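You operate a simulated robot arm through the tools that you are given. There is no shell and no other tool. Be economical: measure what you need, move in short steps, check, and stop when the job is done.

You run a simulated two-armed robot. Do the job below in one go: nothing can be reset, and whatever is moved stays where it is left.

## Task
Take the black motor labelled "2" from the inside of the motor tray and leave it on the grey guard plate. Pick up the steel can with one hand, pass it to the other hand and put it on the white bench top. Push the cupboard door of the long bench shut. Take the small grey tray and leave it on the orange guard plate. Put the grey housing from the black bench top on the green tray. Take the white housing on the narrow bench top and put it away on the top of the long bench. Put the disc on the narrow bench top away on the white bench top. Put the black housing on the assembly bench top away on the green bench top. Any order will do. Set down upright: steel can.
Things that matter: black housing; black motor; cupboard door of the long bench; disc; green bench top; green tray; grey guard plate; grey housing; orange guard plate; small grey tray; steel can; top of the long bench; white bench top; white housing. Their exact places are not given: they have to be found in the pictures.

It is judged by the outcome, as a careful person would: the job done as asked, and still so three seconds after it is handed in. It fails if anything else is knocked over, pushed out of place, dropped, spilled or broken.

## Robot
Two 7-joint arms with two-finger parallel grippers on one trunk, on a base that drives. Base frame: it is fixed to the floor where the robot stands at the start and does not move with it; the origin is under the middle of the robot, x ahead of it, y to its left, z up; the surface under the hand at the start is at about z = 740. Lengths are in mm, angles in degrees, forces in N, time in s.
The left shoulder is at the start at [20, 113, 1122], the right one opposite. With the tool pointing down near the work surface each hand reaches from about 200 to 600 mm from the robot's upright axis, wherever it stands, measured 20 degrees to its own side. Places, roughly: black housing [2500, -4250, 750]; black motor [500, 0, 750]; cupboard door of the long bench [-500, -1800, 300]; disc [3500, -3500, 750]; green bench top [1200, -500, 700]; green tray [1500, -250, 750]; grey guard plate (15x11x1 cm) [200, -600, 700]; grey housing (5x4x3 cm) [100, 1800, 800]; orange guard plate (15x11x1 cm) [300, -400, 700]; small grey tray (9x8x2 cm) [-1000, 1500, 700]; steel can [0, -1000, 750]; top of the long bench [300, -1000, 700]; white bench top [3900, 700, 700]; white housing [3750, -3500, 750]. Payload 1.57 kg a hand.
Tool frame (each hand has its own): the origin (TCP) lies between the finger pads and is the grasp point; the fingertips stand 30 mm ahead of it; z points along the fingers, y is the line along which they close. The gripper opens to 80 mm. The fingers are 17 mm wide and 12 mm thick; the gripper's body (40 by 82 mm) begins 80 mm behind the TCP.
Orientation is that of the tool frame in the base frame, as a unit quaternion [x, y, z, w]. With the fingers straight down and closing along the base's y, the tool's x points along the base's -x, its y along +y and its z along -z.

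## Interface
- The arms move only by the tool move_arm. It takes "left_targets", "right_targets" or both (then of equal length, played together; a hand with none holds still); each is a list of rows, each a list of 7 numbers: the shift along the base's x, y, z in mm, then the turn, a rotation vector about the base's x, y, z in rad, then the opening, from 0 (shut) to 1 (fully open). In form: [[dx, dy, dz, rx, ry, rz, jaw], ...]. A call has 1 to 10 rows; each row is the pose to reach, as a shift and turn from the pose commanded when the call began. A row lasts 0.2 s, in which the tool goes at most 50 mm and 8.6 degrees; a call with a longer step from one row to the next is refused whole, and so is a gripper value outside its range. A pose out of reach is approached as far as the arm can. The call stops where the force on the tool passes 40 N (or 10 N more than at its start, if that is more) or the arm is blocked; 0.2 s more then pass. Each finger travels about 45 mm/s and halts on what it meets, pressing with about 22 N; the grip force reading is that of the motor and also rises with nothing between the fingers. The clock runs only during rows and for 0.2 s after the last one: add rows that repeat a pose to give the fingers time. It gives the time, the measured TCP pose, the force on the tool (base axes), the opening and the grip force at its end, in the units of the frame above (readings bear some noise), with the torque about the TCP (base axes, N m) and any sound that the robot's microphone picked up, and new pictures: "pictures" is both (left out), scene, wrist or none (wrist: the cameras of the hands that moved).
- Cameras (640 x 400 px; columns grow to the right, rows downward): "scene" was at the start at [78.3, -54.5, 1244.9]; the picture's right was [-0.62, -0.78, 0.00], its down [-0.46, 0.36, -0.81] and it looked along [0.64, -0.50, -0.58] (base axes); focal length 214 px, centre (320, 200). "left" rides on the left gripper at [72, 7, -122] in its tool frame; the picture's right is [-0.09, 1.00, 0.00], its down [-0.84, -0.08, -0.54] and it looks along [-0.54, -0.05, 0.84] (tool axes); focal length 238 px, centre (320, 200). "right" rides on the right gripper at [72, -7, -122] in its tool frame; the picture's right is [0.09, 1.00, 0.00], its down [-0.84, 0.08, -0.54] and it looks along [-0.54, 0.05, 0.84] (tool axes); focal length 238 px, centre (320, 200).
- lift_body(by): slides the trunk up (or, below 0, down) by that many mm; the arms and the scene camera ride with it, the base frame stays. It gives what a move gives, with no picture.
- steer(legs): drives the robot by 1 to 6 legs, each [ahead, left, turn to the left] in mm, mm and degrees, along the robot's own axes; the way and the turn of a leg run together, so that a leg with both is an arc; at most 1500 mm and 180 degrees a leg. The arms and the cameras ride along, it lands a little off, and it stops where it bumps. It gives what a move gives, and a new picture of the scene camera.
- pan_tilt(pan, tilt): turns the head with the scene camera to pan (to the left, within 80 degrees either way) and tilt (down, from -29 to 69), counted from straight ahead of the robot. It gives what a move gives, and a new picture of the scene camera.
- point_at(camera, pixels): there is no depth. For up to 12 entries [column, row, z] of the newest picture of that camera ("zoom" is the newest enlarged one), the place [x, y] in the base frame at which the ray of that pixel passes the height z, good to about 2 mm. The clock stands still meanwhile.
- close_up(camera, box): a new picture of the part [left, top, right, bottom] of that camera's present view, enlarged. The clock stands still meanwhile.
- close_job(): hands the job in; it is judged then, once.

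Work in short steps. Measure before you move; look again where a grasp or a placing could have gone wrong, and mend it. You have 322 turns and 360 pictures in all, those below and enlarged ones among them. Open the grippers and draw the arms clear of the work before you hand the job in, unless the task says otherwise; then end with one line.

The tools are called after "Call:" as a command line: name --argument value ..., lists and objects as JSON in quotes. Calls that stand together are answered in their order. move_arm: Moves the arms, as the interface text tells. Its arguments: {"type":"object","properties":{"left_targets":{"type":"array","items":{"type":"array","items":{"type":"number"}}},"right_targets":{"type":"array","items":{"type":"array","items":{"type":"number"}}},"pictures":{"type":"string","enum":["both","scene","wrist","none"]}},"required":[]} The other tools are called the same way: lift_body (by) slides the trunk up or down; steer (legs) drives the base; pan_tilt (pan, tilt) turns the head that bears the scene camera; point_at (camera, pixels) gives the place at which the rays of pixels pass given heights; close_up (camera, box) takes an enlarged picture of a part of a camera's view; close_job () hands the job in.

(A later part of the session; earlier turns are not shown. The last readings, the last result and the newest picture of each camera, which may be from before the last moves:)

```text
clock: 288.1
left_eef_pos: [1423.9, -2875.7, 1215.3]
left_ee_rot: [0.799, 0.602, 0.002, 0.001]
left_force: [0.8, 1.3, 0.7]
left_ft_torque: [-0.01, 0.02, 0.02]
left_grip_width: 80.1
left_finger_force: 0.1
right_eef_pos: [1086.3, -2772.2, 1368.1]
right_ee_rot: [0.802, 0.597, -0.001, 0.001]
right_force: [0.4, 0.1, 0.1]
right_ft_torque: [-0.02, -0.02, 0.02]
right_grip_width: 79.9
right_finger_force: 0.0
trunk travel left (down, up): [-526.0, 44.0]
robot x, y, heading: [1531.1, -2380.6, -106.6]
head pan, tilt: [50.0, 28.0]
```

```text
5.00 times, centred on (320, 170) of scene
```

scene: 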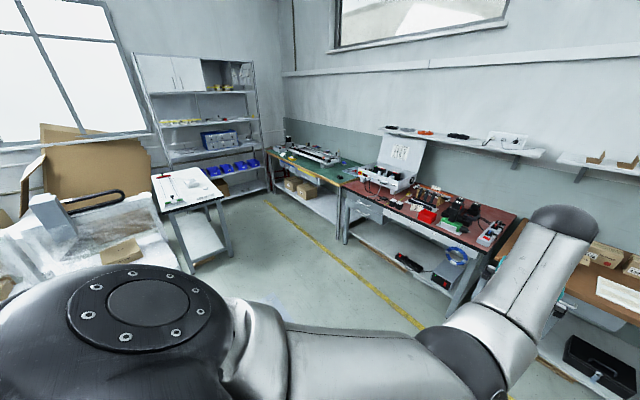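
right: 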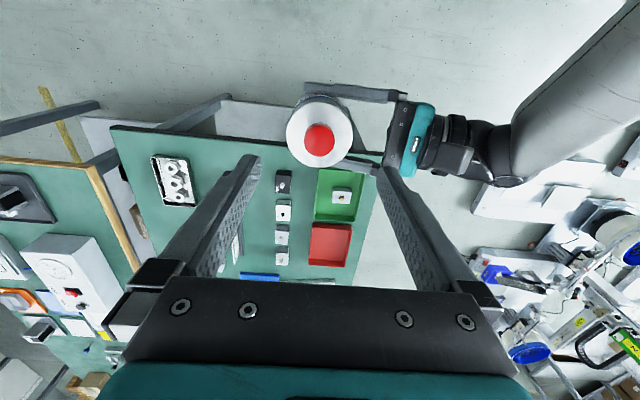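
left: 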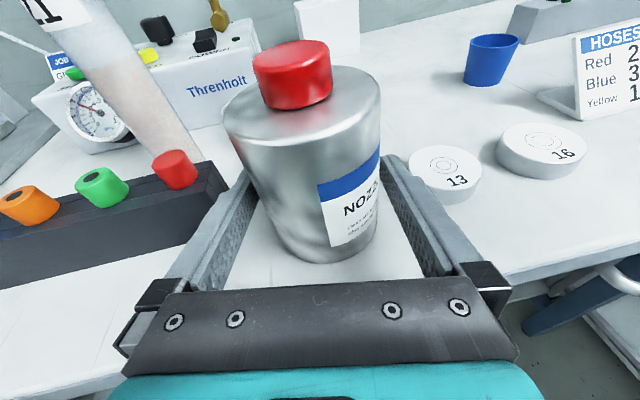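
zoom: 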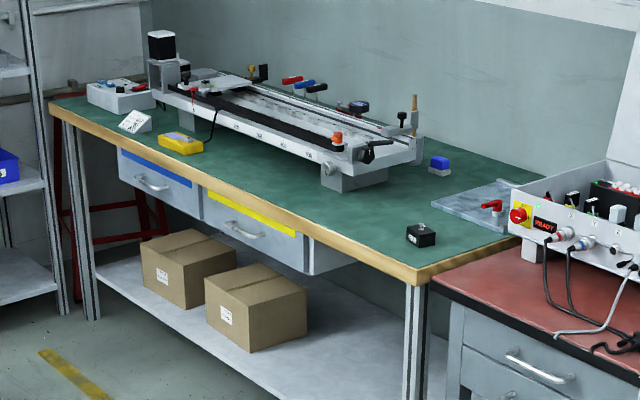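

Disc ≈ (3501,-3419), white housing ≈ (3695,-3398), black housing ≈ (2567,-4383) on the green-matted wall bench. I go first to the black housing: ahead 1000, then strafe left.

Call:
steer --legs '[[1000, 0, -1.4], [0, 1480, 0]]'

Call:
pan_tilt --pan 0 --tilt 45

```text
clock: 300.2
left_eef_pos: [2505.0, -4290.3, 1215.9]
left_ee_rot: [0.807, 0.59, 0.002, 0.0]
left_force: [-0.1, -0.5, 0.7]
left_ft_torque: [0.0, -0.01, 0.02]
left_grip_width: 80.2
left_finger_force: 0.0
right_eef_pos: [2169.7, -4176.9, 1369.3]
right_ee_rot: [0.811, 0.585, -0.001, 0.0]
right_force: [0.0, 0.6, -0.7]
right_ft_torque: [-0.03, 0.0, 0.02]
right_grip_width: 80.1
right_finger_force: 0.1
trunk travel left (down, up): [-526.0, 44.0]
robot x, y, heading: [2626.2, -3798.6, -108.6]
head pan, tilt: [50.0, 28.0]
```

scene: 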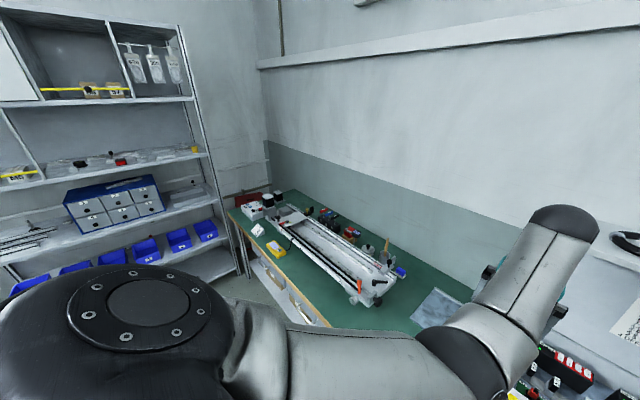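

```text
clock: 301.4
left_eef_pos: [2506.2, -4289.7, 1214.9]
left_ee_rot: [0.808, 0.59, 0.001, 0.0]
left_force: [0.0, 0.2, 0.5]
left_ft_torque: [0.05, -0.03, -0.02]
left_grip_width: 80.1
left_finger_force: 0.1
right_eef_pos: [2171.0, -4175.8, 1368.9]
right_ee_rot: [0.811, 0.585, -0.001, 0.0]
right_force: [-0.3, -1.0, -0.4]
right_ft_torque: [0.03, -0.02, 0.02]
right_grip_width: 80.0
right_finger_force: 0.0
trunk travel left (down, up): [-526.0, 44.0]
robot x, y, heading: [2623.3, -3798.6, -108.5]
head pan, tilt: [0.0, 45.0]
```

scene: 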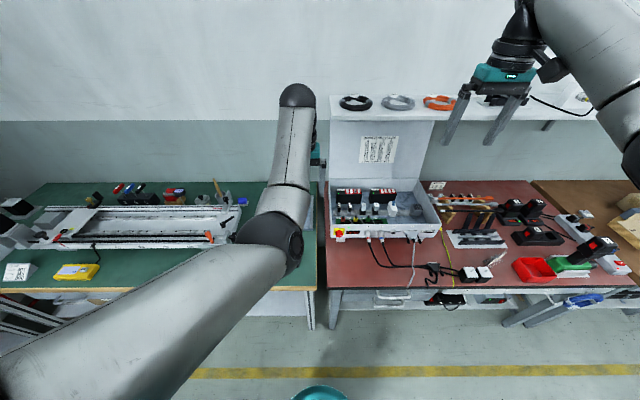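

The left arm hides the housing; I look with the left wrist camera.

Call:
close_up --camera "left" --box '[0, 0, 640, 400]'

Call:
close_up --camera "right" --box '[0, 0, 640, 400]'

```text
1.00 times, centred on (320, 200) of left (not enlarged: the box is as wide or as high as the picture)
```

zoom: 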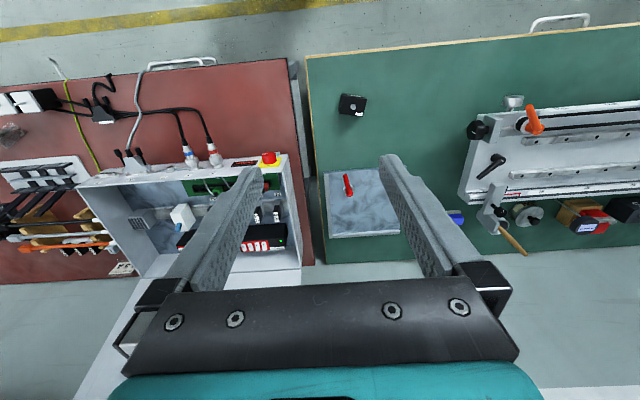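

```text
1.00 times, centred on (320, 200) of right (not enlarged: the box is as wide or as high as the picture)
```

zoom: 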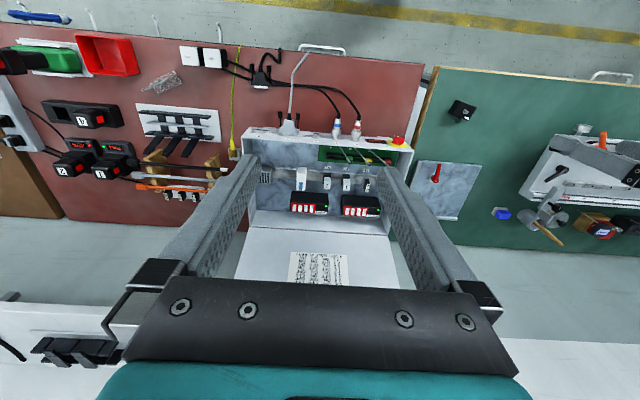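

The black housing shows at (462,110) in the right view. I measure it from both wrist views and draw the right hand back 160 mm from the case.

Call:
point_at --camera "zoom" --pixels '[[452, 102, 765], [476, 107, 765], [470, 122, 765], [448, 116, 765], [462, 112, 765], [462, 112, 745]]'

Call:
move_arm --right_targets '[[10, 30, 0, 0, 0, 0, 1], [20, 61, 0, 0, 0, 0, 1], [30, 91, 0, 0, 0, 0, 1], [40, 121, 0, 0, 0, 0, 1], [51, 152, 0, 0, 0, 0, 1]]' --pictures "none"

Call:
close_up --camera "left" --box '[310, 70, 410, 130]'

```text
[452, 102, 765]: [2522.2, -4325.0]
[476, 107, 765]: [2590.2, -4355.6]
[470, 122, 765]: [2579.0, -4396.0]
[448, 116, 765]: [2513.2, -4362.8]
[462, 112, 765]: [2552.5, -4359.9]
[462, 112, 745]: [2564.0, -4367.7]
```

```text
clock: 302.6
left_eef_pos: [2506.0, -4289.5, 1215.2]
left_ee_rot: [0.808, 0.59, 0.002, 0.0]
left_force: [-1.3, -0.1, -0.3]
left_ft_torque: [0.0, 0.0, -0.01]
left_grip_width: 79.9
left_finger_force: 0.1
right_eef_pos: [2220.7, -4024.7, 1368.8]
right_ee_rot: [0.811, 0.585, -0.001, 0.001]
right_force: [0.4, 0.1, 0.4]
right_ft_torque: [0.03, 0.01, 0.01]
right_grip_width: 80.0
right_finger_force: 0.1
trunk travel left (down, up): [-526.0, 44.0]
robot x, y, heading: [2626.2, -3798.5, -108.1]
head pan, tilt: [0.0, 45.0]
```

```text
6.40 times, centred on (360, 100) of left
```

zoom: 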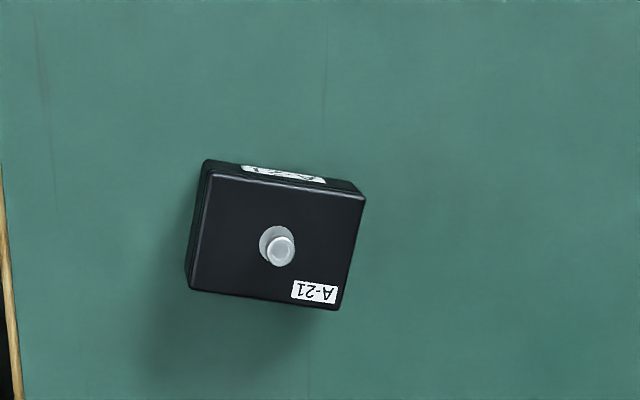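

Call:
point_at --camera "zoom" --pixels '[[206, 174, 770], [366, 198, 770], [340, 310, 770], [188, 290, 770], [275, 243, 770], [275, 243, 760], [275, 243, 750]]'

```text
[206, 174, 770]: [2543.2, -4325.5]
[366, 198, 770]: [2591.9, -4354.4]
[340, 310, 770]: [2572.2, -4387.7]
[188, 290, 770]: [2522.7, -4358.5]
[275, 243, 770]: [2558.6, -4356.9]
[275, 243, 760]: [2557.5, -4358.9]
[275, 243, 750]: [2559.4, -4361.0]
```

Black housing centre ≈ (2557,-4357), top z≈770, turned -12.6° from the hand. I align the base (48 ahead, 70 left), and lower the trunk 300 mm.

Call:
steer --legs '[[48, 70, 0]]'

Call:
lift_body --by -300

Call:
move_arm --left_targets '[[0, 0, -10, 0, 0, -0.11, 1], [0, 0, -20, 0, 0, -0.22, 1], [0, 0, -20, 0, 0, -0.22, 1]]' --pictures "wrist"

```text
clock: 303.7
left_eef_pos: [2557.5, -4359.1, 1214.7]
left_ee_rot: [0.807, 0.59, 0.002, 0.0]
left_force: [-0.3, -0.2, -0.3]
left_ft_torque: [-0.01, 0.01, -0.01]
left_grip_width: 79.7
left_finger_force: 0.0
right_eef_pos: [2272.3, -4096.5, 1369.1]
right_ee_rot: [0.812, 0.584, -0.002, 0.0]
right_force: [0.2, -0.6, -0.4]
right_ft_torque: [0.03, 0.02, -0.02]
right_grip_width: 80.1
right_finger_force: 0.0
trunk travel left (down, up): [-526.0, 44.0]
robot x, y, heading: [2675.9, -3866.6, -108.2]
head pan, tilt: [0.0, 45.0]
```

scene: 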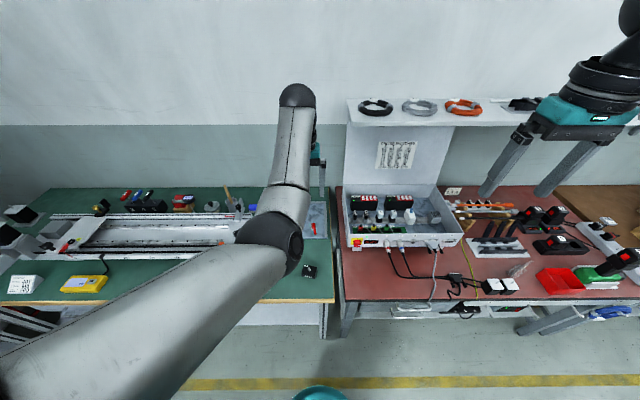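

```text
clock: 306.7
left_eef_pos: [2556.5, -4359.6, 915.0]
left_ee_rot: [0.808, 0.59, 0.001, 0.0]
left_force: [-0.4, -1.0, -0.1]
left_ft_torque: [0.03, 0.0, -0.01]
left_grip_width: 79.9
left_finger_force: 0.1
right_eef_pos: [2271.6, -4093.4, 1068.8]
right_ee_rot: [0.812, 0.584, -0.002, 0.001]
right_force: [0.3, 0.4, -1.1]
right_ft_torque: [0.01, -0.02, -0.01]
right_grip_width: 80.1
right_finger_force: 0.1
trunk travel left (down, up): [-226.0, 344.0]
robot x, y, heading: [2680.0, -3866.0, -108.3]
head pan, tilt: [0.0, 45.0]
```

```text
clock: 307.5
left_eef_pos: [2556.5, -4356.7, 894.9]
left_ee_rot: [0.868, 0.497, 0.002, 0.0]
left_force: [-0.2, -0.1, -0.5]
left_ft_torque: [0.01, -0.01, 0.0]
left_grip_width: 80.0
left_finger_force: 0.0
right_eef_pos: [2271.9, -4094.6, 1069.4]
right_ee_rot: [0.811, 0.585, -0.001, 0.001]
right_force: [0.4, -0.3, 0.5]
right_ft_torque: [0.0, -0.03, 0.01]
right_grip_width: 79.9
right_finger_force: 0.1
trunk travel left (down, up): [-226.0, 344.0]
robot x, y, heading: [2678.8, -3865.9, -108.7]
head pan, tilt: [0.0, 45.0]
```

left: 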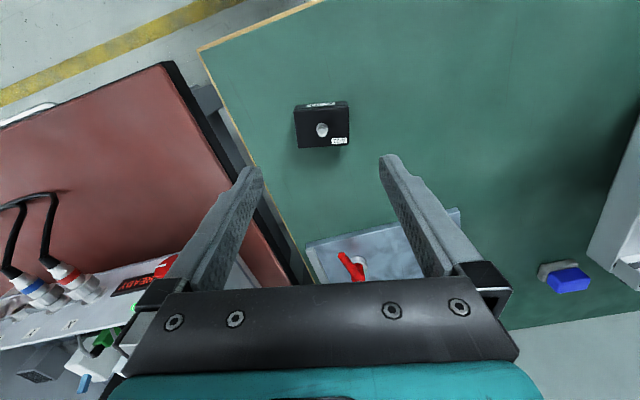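

Call:
point_at --camera "left" --pixels '[[294, 106, 770], [347, 103, 770], [349, 144, 770], [298, 147, 770]]'

```text
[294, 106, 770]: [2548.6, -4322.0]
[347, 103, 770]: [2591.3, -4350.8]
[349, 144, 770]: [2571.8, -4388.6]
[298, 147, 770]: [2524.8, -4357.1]
```

Aligned. I descend to z≈777 and close.

Call:
move_arm --left_targets '[[1, 0, -40, 0, 0, 0, 1], [1, 0, -80, 0, 0, 0, 1], [1, 0, -105, 0, 0, 0, 1], [1, 0, -118, 0, 0, 0, 1], [1, 0, -118, 0, 0, 0, 1]]' --pictures "wrist"

```text
clock: 308.7
left_eef_pos: [2556.7, -4358.4, 778.2]
left_ee_rot: [0.868, 0.497, 0.001, 0.0]
left_force: [0.1, 0.9, 0.1]
left_ft_torque: [0.01, 0.0, 0.0]
left_grip_width: 80.0
left_finger_force: 0.1
right_eef_pos: [2271.7, -4094.0, 1069.1]
right_ee_rot: [0.812, 0.584, -0.001, 0.001]
right_force: [1.1, -0.5, 0.2]
right_ft_torque: [0.03, 0.01, 0.01]
right_grip_width: 79.7
right_finger_force: 0.0
trunk travel left (down, up): [-226.0, 344.0]
robot x, y, heading: [2674.2, -3868.4, -108.5]
head pan, tilt: [0.0, 45.0]
```

left: 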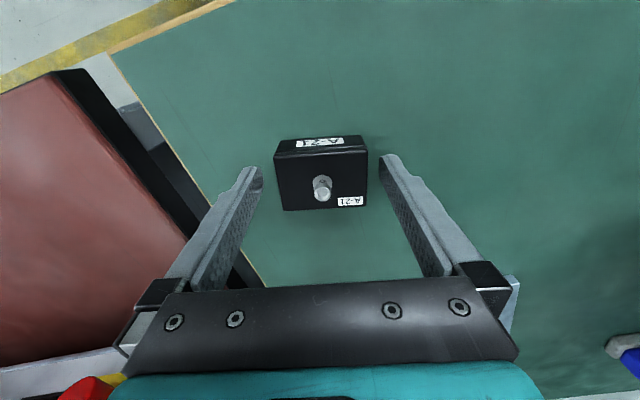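

Well framed. I close and lift.

Call:
move_arm --left_targets '[[0, 0, 0, 0, 0, 0, 0.6], [0, 0, 0, 0, 0, 0, 0.2], [0, 0, 0, 0, 0, 0, 0], [0, 0, 0, 0, 0, 0, 0], [0, 0, 30, 0, 0, 0, 0], [0, 0, 70, 0, 0, 0, 0], [0, 0, 110, 0, 0, 0, 0]]' --pictures "wrist"

```text
clock: 310.3
left_eef_pos: [2560.5, -4357.5, 887.4]
left_ee_rot: [0.867, 0.498, 0.001, 0.0]
left_force: [-0.3, 0.0, -0.5]
left_ft_torque: [-0.01, -0.01, 0.0]
left_grip_width: 55.1
left_finger_force: 22.2
right_eef_pos: [2272.3, -4094.1, 1069.3]
right_ee_rot: [0.812, 0.584, -0.001, 0.0]
right_force: [0.0, 0.4, 0.7]
right_ft_torque: [0.0, 0.02, -0.01]
right_grip_width: 80.0
right_finger_force: 0.0
trunk travel left (down, up): [-226.0, 344.0]
robot x, y, heading: [2676.7, -3866.6, -108.3]
head pan, tilt: [0.0, 45.0]
```

left: 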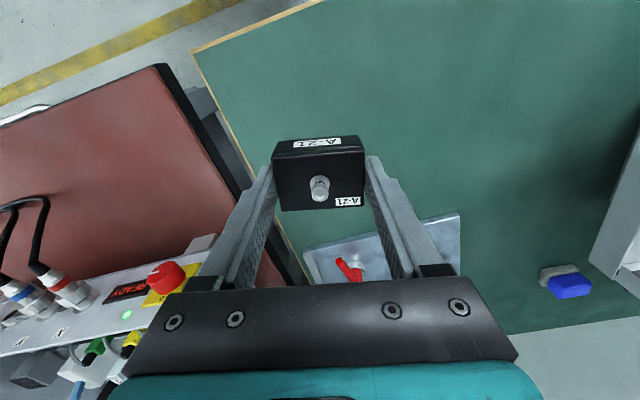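

Held (55 mm). I raise the trunk, move back to mid-aisle, strafe to the narrow bench and turn about.

Call:
lift_body --by 230

Call:
steer --legs '[[-124, 0, 0], [0, 570, 0], [0, 0, 90], [0, 0, 90]]'

Call:
pan_tilt --pan -20 --tilt 48

```text
clock: 312.7
left_eef_pos: [2559.9, -4359.1, 1116.5]
left_ee_rot: [0.867, 0.498, 0.001, 0.0]
left_force: [-0.1, -0.2, -0.6]
left_ft_torque: [-0.01, 0.0, -0.01]
left_grip_width: 55.2
left_finger_force: 22.0
right_eef_pos: [2272.9, -4094.4, 1300.0]
right_ee_rot: [0.812, 0.584, -0.001, 0.001]
right_force: [0.4, -0.2, -0.8]
right_ft_torque: [0.02, 0.02, -0.02]
right_grip_width: 80.0
right_finger_force: 0.1
trunk travel left (down, up): [-456.0, 114.0]
robot x, y, heading: [2674.7, -3865.9, -108.6]
head pan, tilt: [0.0, 45.0]
```

```text
clock: 324.5
left_eef_pos: [3361.0, -3431.3, 1117.3]
left_ee_rot: [-0.513, 0.858, 0.0, -0.002]
left_force: [0.9, -0.1, -0.7]
left_ft_torque: [0.02, -0.01, 0.01]
left_grip_width: 55.0
left_finger_force: 21.8
right_eef_pos: [3658.0, -3684.5, 1298.8]
right_ee_rot: [-0.599, 0.801, 0.001, 0.002]
right_force: [0.1, -0.2, 0.5]
right_ft_torque: [-0.01, 0.0, 0.02]
right_grip_width: 80.2
right_finger_force: 0.0
trunk travel left (down, up): [-456.0, 114.0]
robot x, y, heading: [3256.8, -3928.3, 73.4]
head pan, tilt: [0.0, 45.0]
```

scene: 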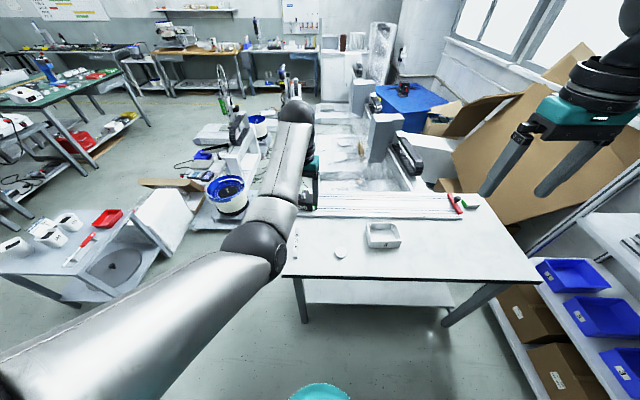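

```text
clock: 325.4
left_eef_pos: [3360.8, -3429.0, 1115.8]
left_ee_rot: [-0.513, 0.858, 0.001, -0.001]
left_force: [0.3, 0.7, -0.6]
left_ft_torque: [0.03, 0.0, -0.03]
left_grip_width: 55.4
left_finger_force: 22.1
right_eef_pos: [3657.7, -3684.2, 1299.1]
right_ee_rot: [-0.598, 0.801, 0.0, 0.002]
right_force: [0.1, 0.0, -0.4]
right_ft_torque: [0.03, -0.02, 0.02]
right_grip_width: 79.9
right_finger_force: 0.0
trunk travel left (down, up): [-456.0, 114.0]
robot x, y, heading: [3259.9, -3928.7, 73.5]
head pan, tilt: [-20.0, 48.0]
```

scene: 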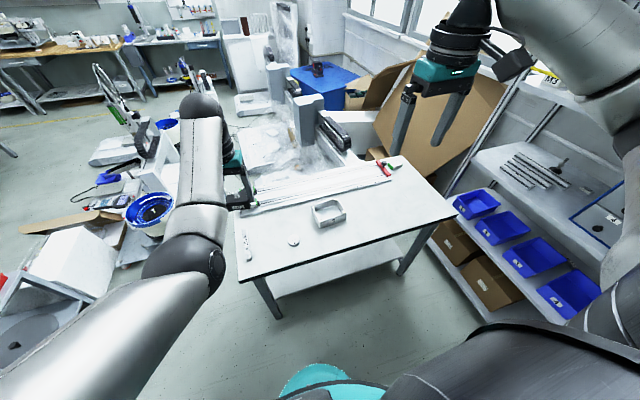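

The white housing is at (328,213), disc at (294,241). I enlarge and measure.

Call:
close_up --camera "scene" --box '[270, 180, 370, 260]'

Call:
point_at --camera "scene" --pixels '[[294, 242, 745], [328, 213, 755], [240, 283, 740], [458, 216, 740], [235, 210, 740]]'

```text
5.00 times, centred on (320, 220) of scene
```

zoom: 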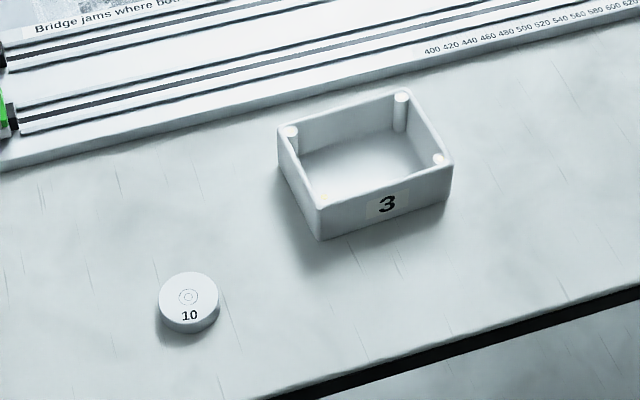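

```text
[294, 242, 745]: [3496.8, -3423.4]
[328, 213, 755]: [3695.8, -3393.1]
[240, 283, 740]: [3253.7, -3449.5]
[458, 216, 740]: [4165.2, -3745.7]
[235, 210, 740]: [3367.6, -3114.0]
```

Call:
point_at --camera "zoom" --pixels '[[278, 128, 775], [405, 89, 775], [452, 165, 775], [318, 208, 775], [320, 240, 742], [450, 198, 742], [280, 160, 742], [190, 312, 742], [160, 300, 755], [218, 298, 755], [189, 272, 755], [189, 322, 755]]'

```text
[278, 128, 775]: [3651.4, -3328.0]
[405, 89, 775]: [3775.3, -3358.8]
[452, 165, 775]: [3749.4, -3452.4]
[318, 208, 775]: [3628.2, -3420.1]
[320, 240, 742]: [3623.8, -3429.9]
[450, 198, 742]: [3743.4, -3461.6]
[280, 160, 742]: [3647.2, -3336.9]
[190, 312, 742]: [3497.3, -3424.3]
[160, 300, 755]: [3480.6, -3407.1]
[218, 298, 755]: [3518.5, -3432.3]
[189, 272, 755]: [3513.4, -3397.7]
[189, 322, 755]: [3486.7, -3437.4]
```

White housing "3": ≈128×95×30, rim z≈771; I'll pinch its right short wall, middle ≈ (3762,-3406), with the right hand. I drive 150 ahead, 20 right and lower the trunk 200.

Call:
steer --legs '[[150, -22, 0]]'

Call:
lift_body --by -200

Call:
move_arm --right_targets '[[13, 43, -10, 0, 0, 0, 1], [26, 86, -30, 0, 0, 0, 1], [39, 129, -70, 0, 0, 0, 0.8], [42, 140, -110, 0, 0, 0, 0.7], [42, 140, -150, 0, 0, 0, 0.7], [42, 140, -190, 0, 0, 0, 0.7]]' --pictures "wrist"

```text
clock: 326.7
left_eef_pos: [3424.6, -3294.8, 1115.5]
left_ee_rot: [-0.512, 0.859, 0.0, -0.002]
left_force: [-0.8, 1.0, -0.9]
left_ft_torque: [-0.01, 0.01, 0.02]
left_grip_width: 55.1
left_finger_force: 22.1
right_eef_pos: [3721.8, -3548.4, 1300.0]
right_ee_rot: [-0.598, 0.802, 0.001, 0.001]
right_force: [0.1, 0.1, 0.1]
right_ft_torque: [-0.02, 0.0, 0.0]
right_grip_width: 80.0
right_finger_force: 0.1
trunk travel left (down, up): [-456.0, 114.0]
robot x, y, heading: [3321.8, -3788.9, 73.5]
head pan, tilt: [-20.0, 48.0]
```

scene: 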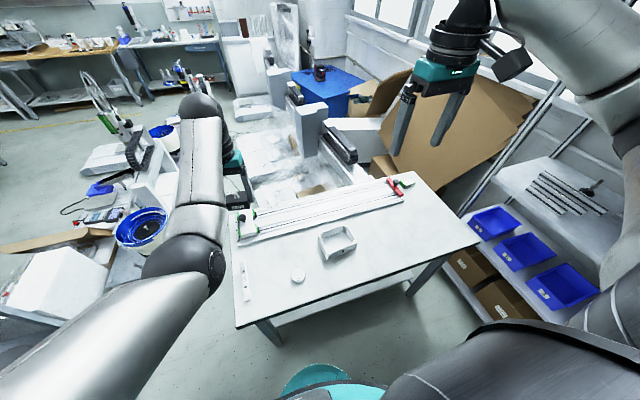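

```text
clock: 328.9
left_eef_pos: [3425.8, -3295.5, 917.4]
left_ee_rot: [-0.512, 0.859, 0.0, -0.001]
left_force: [-0.3, 0.2, -0.7]
left_ft_torque: [0.02, -0.03, 0.0]
left_grip_width: 55.0
left_finger_force: 21.9
right_eef_pos: [3721.9, -3550.2, 1099.6]
right_ee_rot: [-0.598, 0.802, 0.001, 0.002]
right_force: [-0.1, -0.3, -0.2]
right_ft_torque: [0.02, 0.01, -0.02]
right_grip_width: 80.0
right_finger_force: 0.0
trunk travel left (down, up): [-256.0, 314.0]
robot x, y, heading: [3323.8, -3793.2, 73.6]
head pan, tilt: [-20.0, 48.0]
```

```text
refused: row 3 steps farther than a row can; nothing moved
```

Row too long; I resend with smaller steps.

Call:
move_arm --right_targets '[[10, 34, -20, 0, 0, 0, 1], [20, 68, -40, 0, 0, 0, 1], [30, 102, -65, 0, 0, 0, 0.8], [40, 134, -95, 0, 0, 0, 0.7], [40, 144, -135, 0, 0, 0, 0.7], [40, 144, -175, 0, 0, 0, 0.7], [40, 144, -210, 0, 0, 0, 0.7]]' --pictures "wrist"

```text
clock: 330.5
left_eef_pos: [3425.8, -3295.9, 916.6]
left_ee_rot: [-0.512, 0.859, 0.001, -0.002]
left_force: [-0.5, -0.1, -0.8]
left_ft_torque: [-0.01, 0.02, 0.0]
left_grip_width: 55.0
left_finger_force: 22.4
right_eef_pos: [3761.9, -3407.8, 890.2]
right_ee_rot: [-0.598, 0.802, 0.002, 0.003]
right_force: [0.5, 0.5, 0.4]
right_ft_torque: [0.04, -0.03, -0.01]
right_grip_width: 55.8
right_finger_force: 0.1
trunk travel left (down, up): [-256.0, 314.0]
robot x, y, heading: [3324.8, -3790.5, 73.5]
head pan, tilt: [-20.0, 48.0]
```

right: 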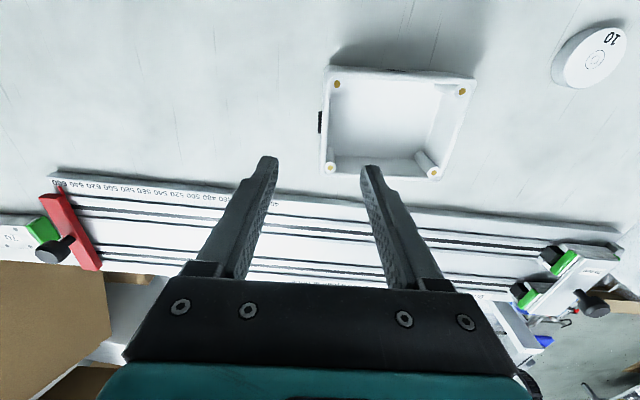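

The right wall has a black port in its middle; I'll use the plain left wall instead. I measure its rim from this view.

Call:
point_at --camera "right" --pixels '[[473, 82, 771], [440, 176, 771], [457, 128, 771], [331, 72, 771], [323, 176, 771], [449, 128, 771]]'

Call:
close_up --camera "right" --box '[300, 50, 500, 190]'

```text
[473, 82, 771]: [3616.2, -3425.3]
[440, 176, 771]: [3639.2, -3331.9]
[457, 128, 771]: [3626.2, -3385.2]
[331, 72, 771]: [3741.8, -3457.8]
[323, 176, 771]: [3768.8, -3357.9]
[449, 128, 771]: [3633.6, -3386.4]
```

```text
2.86 times, centred on (400, 120) of right
```

zoom: 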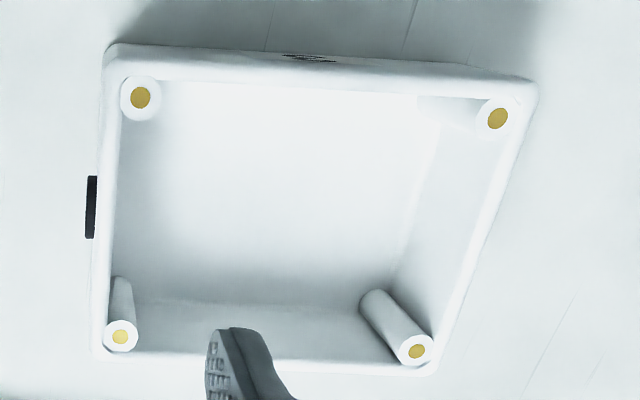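

I move the right hand over the left wall's middle ≈ (3631,-3382) and lower to z≈840 for a check.

Call:
move_arm --right_targets '[[-44, 9, 0, 0, 0, 0, 0.7], [-88, 18, 0, 0, 0, 0, 0.7], [-131, 26, 0, 0, 0, 0, 0.7], [-131, 26, -30, 0, 0, 0, 0.7], [-131, 26, -50, 0, 0, 0, 0.7], [-131, 26, -50, 0, 0, 0, 0.7]]' --pictures "wrist"

```text
clock: 331.9
left_eef_pos: [3424.8, -3295.9, 916.3]
left_ee_rot: [-0.512, 0.859, 0.0, -0.002]
left_force: [0.1, -0.5, -0.7]
left_ft_torque: [-0.01, 0.01, 0.02]
left_grip_width: 55.3
left_finger_force: 21.6
right_eef_pos: [3629.7, -3380.8, 837.9]
right_ee_rot: [-0.599, 0.801, 0.001, 0.002]
right_force: [0.2, -0.4, -0.3]
right_ft_torque: [0.06, 0.0, -0.01]
right_grip_width: 56.2
right_finger_force: 0.2
trunk travel left (down, up): [-256.0, 314.0]
robot x, y, heading: [3323.7, -3789.2, 73.4]
head pan, tilt: [-20.0, 48.0]
```

right: 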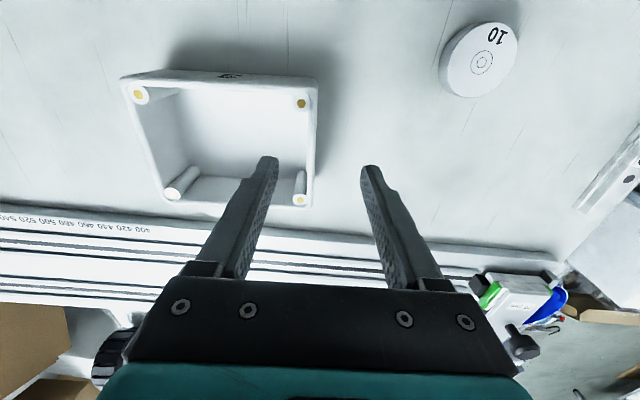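

Call:
point_at --camera "right" --pixels '[[313, 145, 771], [313, 145, 780], [308, 145, 771], [318, 90, 771], [310, 203, 771]]'

```text
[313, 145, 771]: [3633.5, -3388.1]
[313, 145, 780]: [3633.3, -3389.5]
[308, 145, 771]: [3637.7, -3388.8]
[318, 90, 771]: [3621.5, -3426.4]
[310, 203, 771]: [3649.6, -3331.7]
```

I correct 6 mm to the right and go down to z≈779, then close.

Call:
move_arm --right_targets '[[6, -1, -20, 0, 0, 0, 0.7], [6, -1, -45, 0, 0, 0, 0.7], [6, -1, -59, 0, 0, 0, 0.7], [6, -1, -59, 0, 0, 0, 0.4], [6, -1, -59, 0, 0, 0, 0], [6, -1, -59, 0, 0, 0, 0], [6, -1, -59, 0, 0, 0, 0]]' --pictures "wrist"

```text
clock: 333.5
left_eef_pos: [3424.8, -3295.0, 916.8]
left_ee_rot: [-0.512, 0.859, 0.001, -0.001]
left_force: [0.2, -0.6, 0.2]
left_ft_torque: [-0.04, 0.02, 0.01]
left_grip_width: 55.3
left_finger_force: 21.6
right_eef_pos: [3637.0, -3381.9, 782.3]
right_ee_rot: [-0.599, 0.801, 0.001, 0.002]
right_force: [0.5, 0.3, -0.2]
right_ft_torque: [0.09, 0.04, 0.0]
right_grip_width: 5.9
right_finger_force: 21.2
trunk travel left (down, up): [-256.0, 314.0]
robot x, y, heading: [3326.9, -3793.2, 73.5]
head pan, tilt: [-20.0, 48.0]
```

right: 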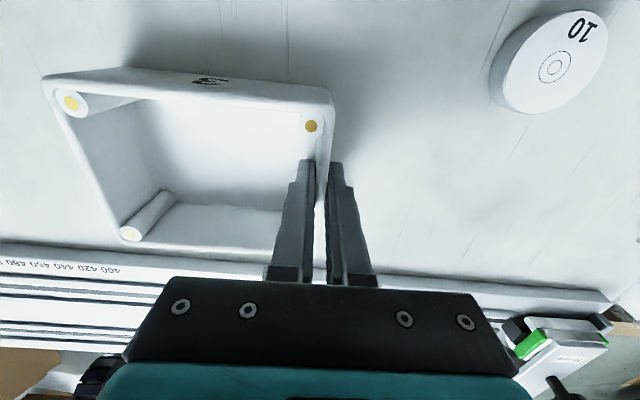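

Wall pinched (5.9 mm). I lift 60 mm and check for sagging.

Call:
move_arm --right_targets '[[0, 0, 20, 0, 0, 0, 0], [0, 0, 45, 0, 0, 0, 0], [0, 0, 70, 0, 0, 0, 0], [0, 0, 70, 0, 0, 0, 0]]' --pictures "both"

```text
clock: 334.5
left_eef_pos: [3425.7, -3296.2, 916.8]
left_ee_rot: [-0.512, 0.859, 0.001, -0.001]
left_force: [0.9, 0.3, -0.9]
left_ft_torque: [0.03, -0.02, 0.03]
left_grip_width: 55.2
left_finger_force: 22.4
right_eef_pos: [3637.5, -3381.1, 851.4]
right_ee_rot: [-0.599, 0.801, 0.0, 0.002]
right_force: [0.3, 0.4, -2.2]
right_ft_torque: [0.03, 0.13, 0.01]
right_grip_width: 5.8
right_finger_force: 21.6
trunk travel left (down, up): [-256.0, 314.0]
robot x, y, heading: [3326.5, -3790.6, 73.4]
head pan, tilt: [-20.0, 48.0]
```

scene: 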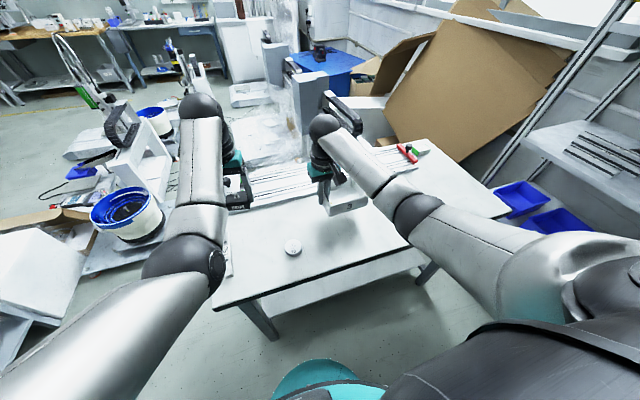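
right: 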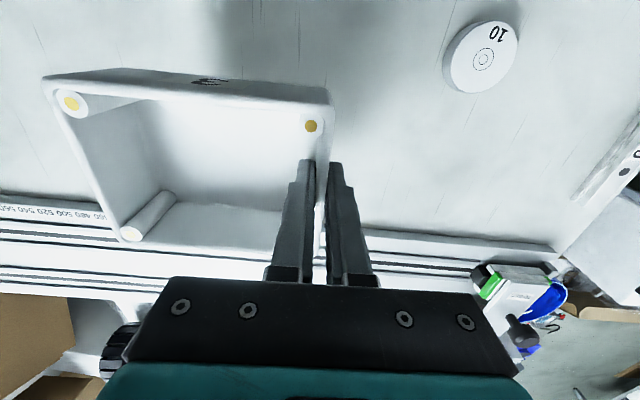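

Held firmly. I raise both, back off and travel left along the aisle, then through the passage.

Call:
move_arm --right_targets '[[0, 0, 45, 0, 0, 0, 0], [0, 0, 90, 0, 0, 0, 0], [0, 0, 130, 0, 0, 0, 0]]' --pictures "none"

Call:
lift_body --by 180

Call:
steer --legs '[[-140, 0, -1.4], [0, 1500, 0], [0, 660, 0]]'

Call:
pan_tilt --pan 0 --tilt 30

```text
clock: 335.3
left_eef_pos: [3424.8, -3294.7, 916.6]
left_ee_rot: [-0.512, 0.859, 0.0, -0.001]
left_force: [0.1, -0.5, -0.4]
left_ft_torque: [-0.02, 0.0, -0.04]
left_grip_width: 55.0
left_finger_force: 22.1
right_eef_pos: [3638.3, -3381.6, 979.5]
right_ee_rot: [-0.599, 0.801, 0.001, 0.002]
right_force: [-0.2, 0.8, -3.2]
right_ft_torque: [0.03, 0.12, 0.0]
right_grip_width: 5.8
right_finger_force: 22.1
trunk travel left (down, up): [-256.0, 314.0]
robot x, y, heading: [3321.5, -3791.1, 73.3]
head pan, tilt: [-20.0, 48.0]
```

```text
clock: 337.3
left_eef_pos: [3424.7, -3295.5, 1097.5]
left_ee_rot: [-0.512, 0.859, 0.0, -0.001]
left_force: [0.1, 0.6, -0.5]
left_ft_torque: [0.01, -0.03, -0.02]
left_grip_width: 55.3
left_finger_force: 21.6
right_eef_pos: [3637.4, -3380.9, 1160.7]
right_ee_rot: [-0.598, 0.801, 0.001, 0.001]
right_force: [0.4, 0.1, -2.1]
right_ft_torque: [0.04, 0.13, 0.03]
right_grip_width: 6.1
right_finger_force: 22.2
trunk travel left (down, up): [-436.0, 134.0]
robot x, y, heading: [3322.6, -3790.5, 73.5]
head pan, tilt: [-20.0, 48.0]
```

```text
clock: 348.9
left_eef_pos: [1331.7, -2766.7, 1096.5]
left_ee_rot: [-0.504, 0.864, 0.0, -0.001]
left_force: [0.1, -0.3, -1.6]
left_ft_torque: [-0.02, 0.01, -0.03]
left_grip_width: 55.2
left_finger_force: 22.4
right_eef_pos: [1542.3, -2856.4, 1160.3]
right_ee_rot: [-0.591, 0.807, 0.0, 0.002]
right_force: [0.6, 0.3, -2.1]
right_ft_torque: [0.05, 0.1, -0.01]
right_grip_width: 5.7
right_finger_force: 21.6
trunk travel left (down, up): [-436.0, 134.0]
robot x, y, heading: [1223.8, -3261.7, 72.5]
head pan, tilt: [-20.0, 48.0]
```

scene: 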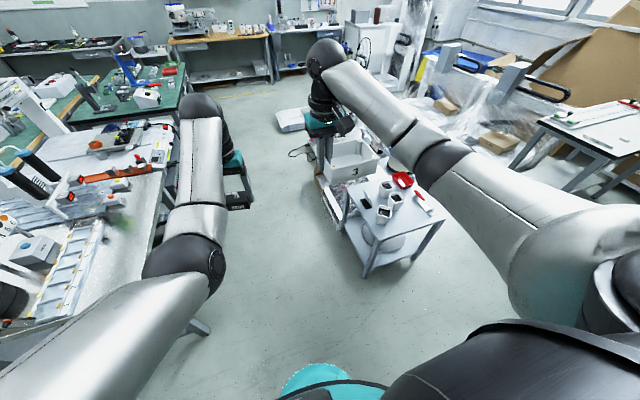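

```text
clock: 349.8
left_eef_pos: [1332.3, -2767.1, 1096.4]
left_ee_rot: [-0.504, 0.864, 0.001, -0.001]
left_force: [0.3, 0.3, -0.6]
left_ft_torque: [-0.02, 0.04, 0.0]
left_grip_width: 55.1
left_finger_force: 22.3
right_eef_pos: [1543.3, -2856.7, 1159.5]
right_ee_rot: [-0.591, 0.807, 0.001, 0.001]
right_force: [-0.2, 0.2, -2.5]
right_ft_torque: [0.05, 0.16, 0.02]
right_grip_width: 5.9
right_finger_force: 22.1
trunk travel left (down, up): [-436.0, 134.0]
robot x, y, heading: [1223.1, -3261.8, 72.5]
head pan, tilt: [0.0, 30.0]
```

scene: 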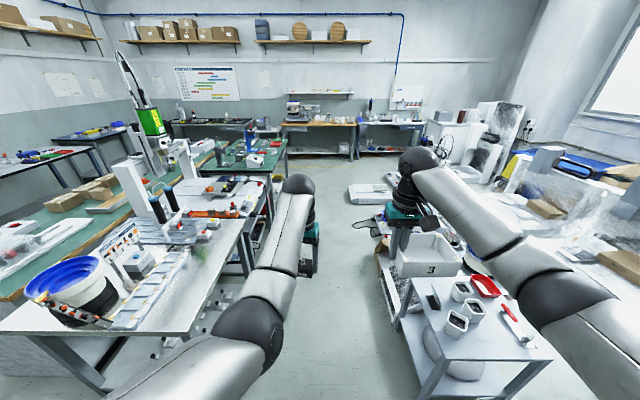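

I check the clearances of the passage on both sides.

Call:
point_at --camera "scene" --pixels '[[405, 316, 740], [428, 396, 0], [245, 218, 740], [190, 330, 740], [212, 300, 0], [388, 300, 0], [270, 180, 740], [385, 320, 0]]'

```text
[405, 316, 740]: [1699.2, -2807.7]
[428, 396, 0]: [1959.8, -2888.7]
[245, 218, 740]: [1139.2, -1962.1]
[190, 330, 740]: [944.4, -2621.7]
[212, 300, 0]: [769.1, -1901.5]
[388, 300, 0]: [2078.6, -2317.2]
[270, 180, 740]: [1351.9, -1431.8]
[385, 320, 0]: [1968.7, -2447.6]
```

Passage spans v 1710–2630; I'm centred. I drive ahead 3.6 m through it.

Call:
steer --legs '[[1500, -20, 0], [1450, 0, 0], [650, 0, 0]]'

```text
refused: leg 1 is longer than a leg can be; nothing moved
```

Call:
steer --legs '[[1450, -20, 0], [1450, 0, 0], [700, 0, 0]]'

```text
clock: 367.2
left_eef_pos: [2436.3, 653.4, 1096.5]
left_ee_rot: [-0.499, 0.867, 0.0, -0.001]
left_force: [0.6, -0.9, -0.1]
left_ft_torque: [0.0, -0.01, 0.0]
left_grip_width: 55.2
left_finger_force: 22.0
right_eef_pos: [2647.5, 558.8, 1160.5]
right_ee_rot: [-0.585, 0.811, 0.001, 0.001]
right_force: [0.0, -0.3, -1.9]
right_ft_torque: [0.05, 0.13, 0.0]
right_grip_width: 5.9
right_finger_force: 21.6
trunk travel left (down, up): [-436.0, 134.0]
robot x, y, heading: [2320.2, 161.4, 71.4]
head pan, tilt: [0.0, 30.0]
```

scene: 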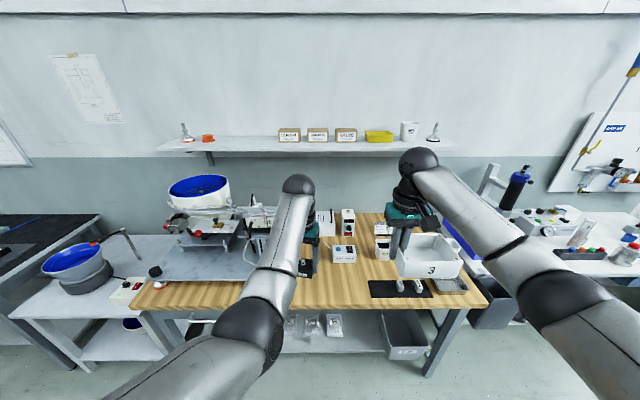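

I turn left about to face the green bench's end, strafing to it.

Call:
steer --legs '[[0, 0, 90], [0, 0, 90.6], [0, -650, 0]]'

Call:
pan_tilt --pan 0 --tilt 45

Call:
close_up --camera "left" --box '[0, 0, 640, 400]'

```text
clock: 378.7
left_eef_pos: [1600.2, -180.2, 1096.9]
left_ee_rot: [0.846, 0.532, 0.001, 0.0]
left_force: [0.6, 0.3, -0.1]
left_ft_torque: [0.03, -0.01, -0.01]
left_grip_width: 55.0
left_finger_force: 22.0
right_eef_pos: [1383.9, -105.0, 1160.2]
right_ee_rot: [0.787, 0.617, -0.002, 0.001]
right_force: [-0.1, 0.1, -2.5]
right_ft_torque: [-0.04, -0.11, 0.03]
right_grip_width: 5.8
right_finger_force: 21.8
trunk travel left (down, up): [-436.0, 134.0]
robot x, y, heading: [1679.6, 317.3, -103.7]
head pan, tilt: [0.0, 30.0]
```

scene: 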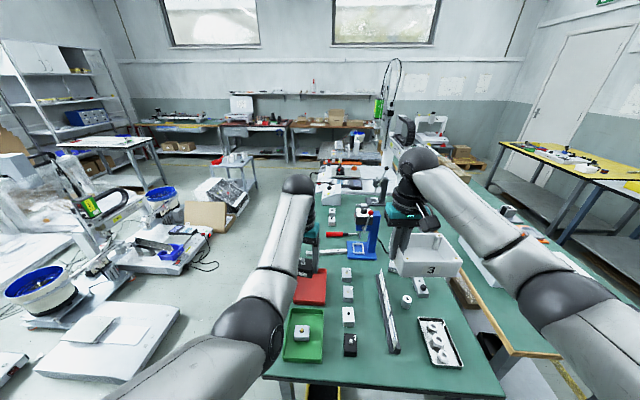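

```text
clock: 379.4
left_eef_pos: [1600.4, -181.0, 1096.9]
left_ee_rot: [0.846, 0.533, 0.001, 0.0]
left_force: [0.3, -0.3, -1.1]
left_ft_torque: [-0.02, 0.01, -0.02]
left_grip_width: 55.3
left_finger_force: 21.8
right_eef_pos: [1383.7, -105.7, 1159.6]
right_ee_rot: [0.787, 0.617, -0.001, 0.001]
right_force: [0.3, 1.2, -3.0]
right_ft_torque: [-0.03, -0.12, -0.01]
right_grip_width: 5.8
right_finger_force: 22.0
trunk travel left (down, up): [-436.0, 134.0]
robot x, y, heading: [1679.0, 317.9, -103.8]
head pan, tilt: [0.0, 45.0]
```

scene: 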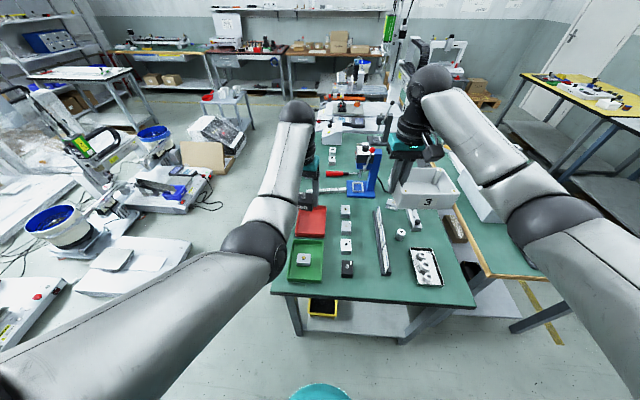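

```text
1.00 times, centred on (320, 200) of left (not enlarged: the box is as wide or as high as the picture)
```

zoom: 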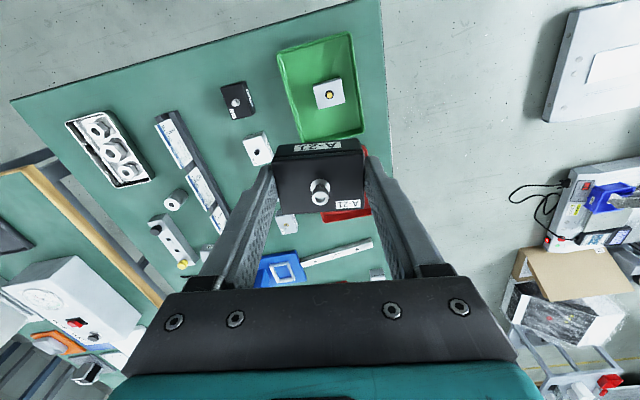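

I measure free spots near the front edge: between the standing black box (347,268) and the card holder (386,276).

Call:
point_at --camera "scene" --pixels '[[342, 277, 742], [354, 276, 742], [385, 282, 742], [366, 285, 742], [366, 299, 740], [325, 281, 745], [410, 283, 742], [400, 290, 742], [395, 270, 742], [411, 262, 742]]'

Call:
close_up --camera "scene" --box '[270, 190, 480, 320]'

```text
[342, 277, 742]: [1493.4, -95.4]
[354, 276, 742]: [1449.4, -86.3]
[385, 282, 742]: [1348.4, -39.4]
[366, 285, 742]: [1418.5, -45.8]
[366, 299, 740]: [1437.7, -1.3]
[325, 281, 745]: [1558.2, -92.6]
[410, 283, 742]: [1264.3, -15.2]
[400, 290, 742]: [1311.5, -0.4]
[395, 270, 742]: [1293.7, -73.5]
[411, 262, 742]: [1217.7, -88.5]
```

```text
3.05 times, centred on (375, 255) of scene
```

zoom: 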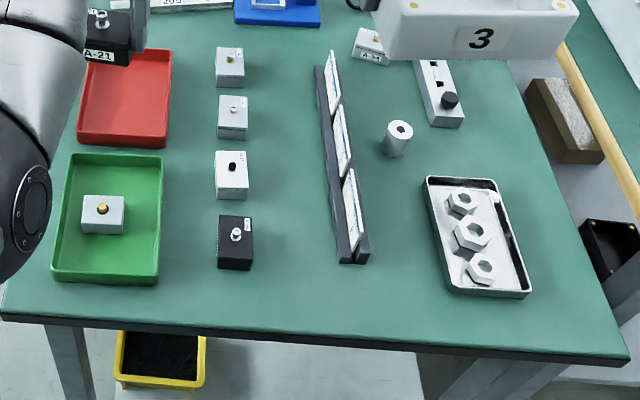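

I'll set it in the front strip at ≈ (1404,-50), ahead of the row of boxes. I drive 80 back and 221 right, and lower the trunk 180 mm.

Call:
steer --legs '[[-80, -221, 0]]'

Call:
lift_body --by -180

Call:
close_up --camera "left" --box '[0, 0, 640, 400]'

```text
clock: 381.2
left_eef_pos: [1405.9, -49.2, 1096.6]
left_ee_rot: [0.848, 0.53, 0.001, 0.001]
left_force: [0.3, 0.2, 0.0]
left_ft_torque: [-0.02, -0.03, 0.01]
left_grip_width: 55.2
left_finger_force: 22.2
right_eef_pos: [1189.1, 29.0, 1160.9]
right_ee_rot: [0.788, 0.616, -0.001, 0.001]
right_force: [0.0, 0.0, -2.7]
right_ft_torque: [-0.06, -0.12, -0.01]
right_grip_width: 5.7
right_finger_force: 21.9
trunk travel left (down, up): [-436.0, 134.0]
robot x, y, heading: [1485.0, 452.2, -104.3]
head pan, tilt: [0.0, 45.0]
```

scene: 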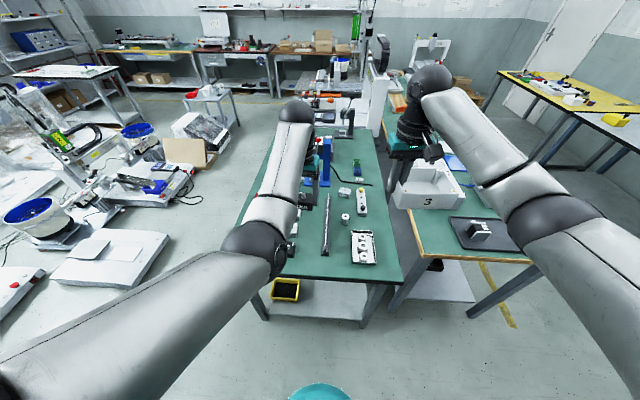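

```text
clock: 383.2
left_eef_pos: [1407.3, -47.5, 916.6]
left_ee_rot: [0.848, 0.531, 0.001, 0.0]
left_force: [-0.5, -0.1, 0.1]
left_ft_torque: [0.02, 0.02, -0.01]
left_grip_width: 55.1
left_finger_force: 22.1
right_eef_pos: [1189.7, 28.9, 981.2]
right_ee_rot: [0.788, 0.616, -0.001, 0.001]
right_force: [0.6, 0.2, -1.8]
right_ft_torque: [-0.03, -0.13, -0.02]
right_grip_width: 5.7
right_finger_force: 22.1
trunk travel left (down, up): [-256.0, 314.0]
robot x, y, heading: [1487.1, 452.5, -104.0]
head pan, tilt: [0.0, 45.0]
```

```text
1.00 times, centred on (320, 200) of left (not enlarged: the box is as wide or as high as the picture)
```

zoom: 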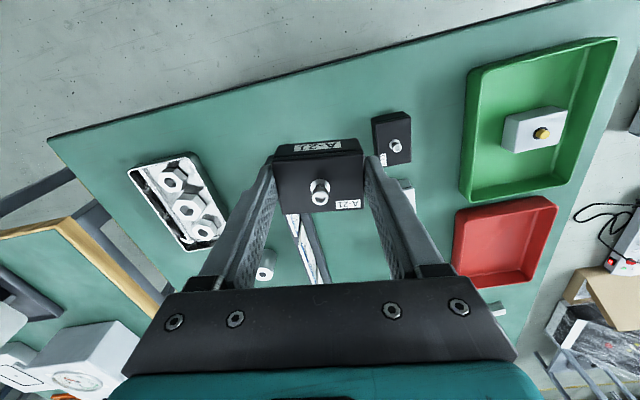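

I lower the left hand 80 mm and look again.

Call:
move_arm --left_targets '[[0, 0, -40, 0, 0, 0, 0], [0, 0, -80, 0, 0, 0, 0], [0, 0, -80, 0, 0, 0, 0]]' --pictures "wrist"

```text
clock: 384.0
left_eef_pos: [1406.6, -49.2, 837.4]
left_ee_rot: [0.847, 0.531, 0.001, -0.001]
left_force: [0.3, 0.5, -0.3]
left_ft_torque: [0.0, -0.03, 0.01]
left_grip_width: 55.1
left_finger_force: 22.4
right_eef_pos: [1190.0, 27.2, 979.4]
right_ee_rot: [0.788, 0.616, -0.002, 0.0]
right_force: [-0.3, 0.0, -1.5]
right_ft_torque: [0.0, -0.14, 0.01]
right_grip_width: 6.0
right_finger_force: 22.1
trunk travel left (down, up): [-256.0, 314.0]
robot x, y, heading: [1487.9, 452.4, -103.8]
head pan, tilt: [0.0, 45.0]
```

left: 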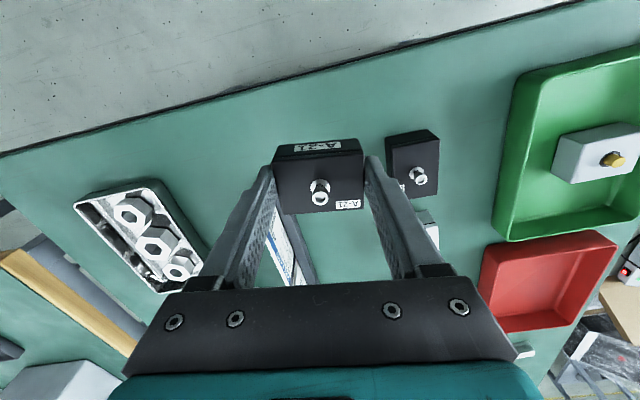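

Call:
point_at --camera "left" --pixels '[[387, 142, 770], [402, 197, 770], [440, 180, 770], [390, 136, 745], [292, 215, 800], [300, 280, 800], [200, 105, 740], [420, 38, 740]]'

```text
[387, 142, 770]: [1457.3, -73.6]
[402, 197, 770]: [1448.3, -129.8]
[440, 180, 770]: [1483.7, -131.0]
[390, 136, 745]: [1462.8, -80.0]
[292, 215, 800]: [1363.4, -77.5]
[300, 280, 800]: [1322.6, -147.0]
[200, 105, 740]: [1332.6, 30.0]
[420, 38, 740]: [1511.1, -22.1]
```

The neighbour's corner is close to the right finger's path; I shift (-6,+12), then lower to just above the bench.

Call:
move_arm --left_targets '[[-6, 11, 0, 0, 0, 0, 0], [-6, 11, -30, 0, 0, 0, 0], [-6, 11, -55, 0, 0, 0, 0], [-6, 11, -55, 0, 0, 0, 0]]' --pictures "wrist"

```text
clock: 385.0
left_eef_pos: [1400.2, -38.4, 780.3]
left_ee_rot: [0.848, 0.53, 0.001, 0.0]
left_force: [0.3, -0.1, -1.1]
left_ft_torque: [0.0, 0.02, 0.03]
left_grip_width: 55.2
left_finger_force: 21.9
right_eef_pos: [1190.1, 27.9, 979.9]
right_ee_rot: [0.788, 0.616, -0.001, 0.002]
right_force: [0.6, 0.0, -2.5]
right_ft_torque: [-0.02, -0.1, 0.0]
right_grip_width: 6.1
right_finger_force: 21.7
trunk travel left (down, up): [-256.0, 314.0]
robot x, y, heading: [1486.6, 450.1, -103.8]
head pan, tilt: [0.0, 45.0]
```

left: 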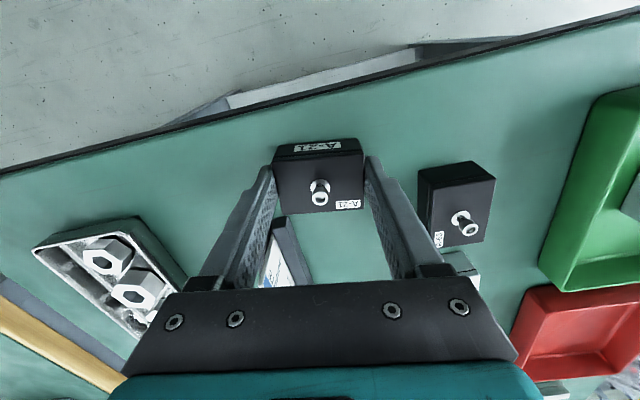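

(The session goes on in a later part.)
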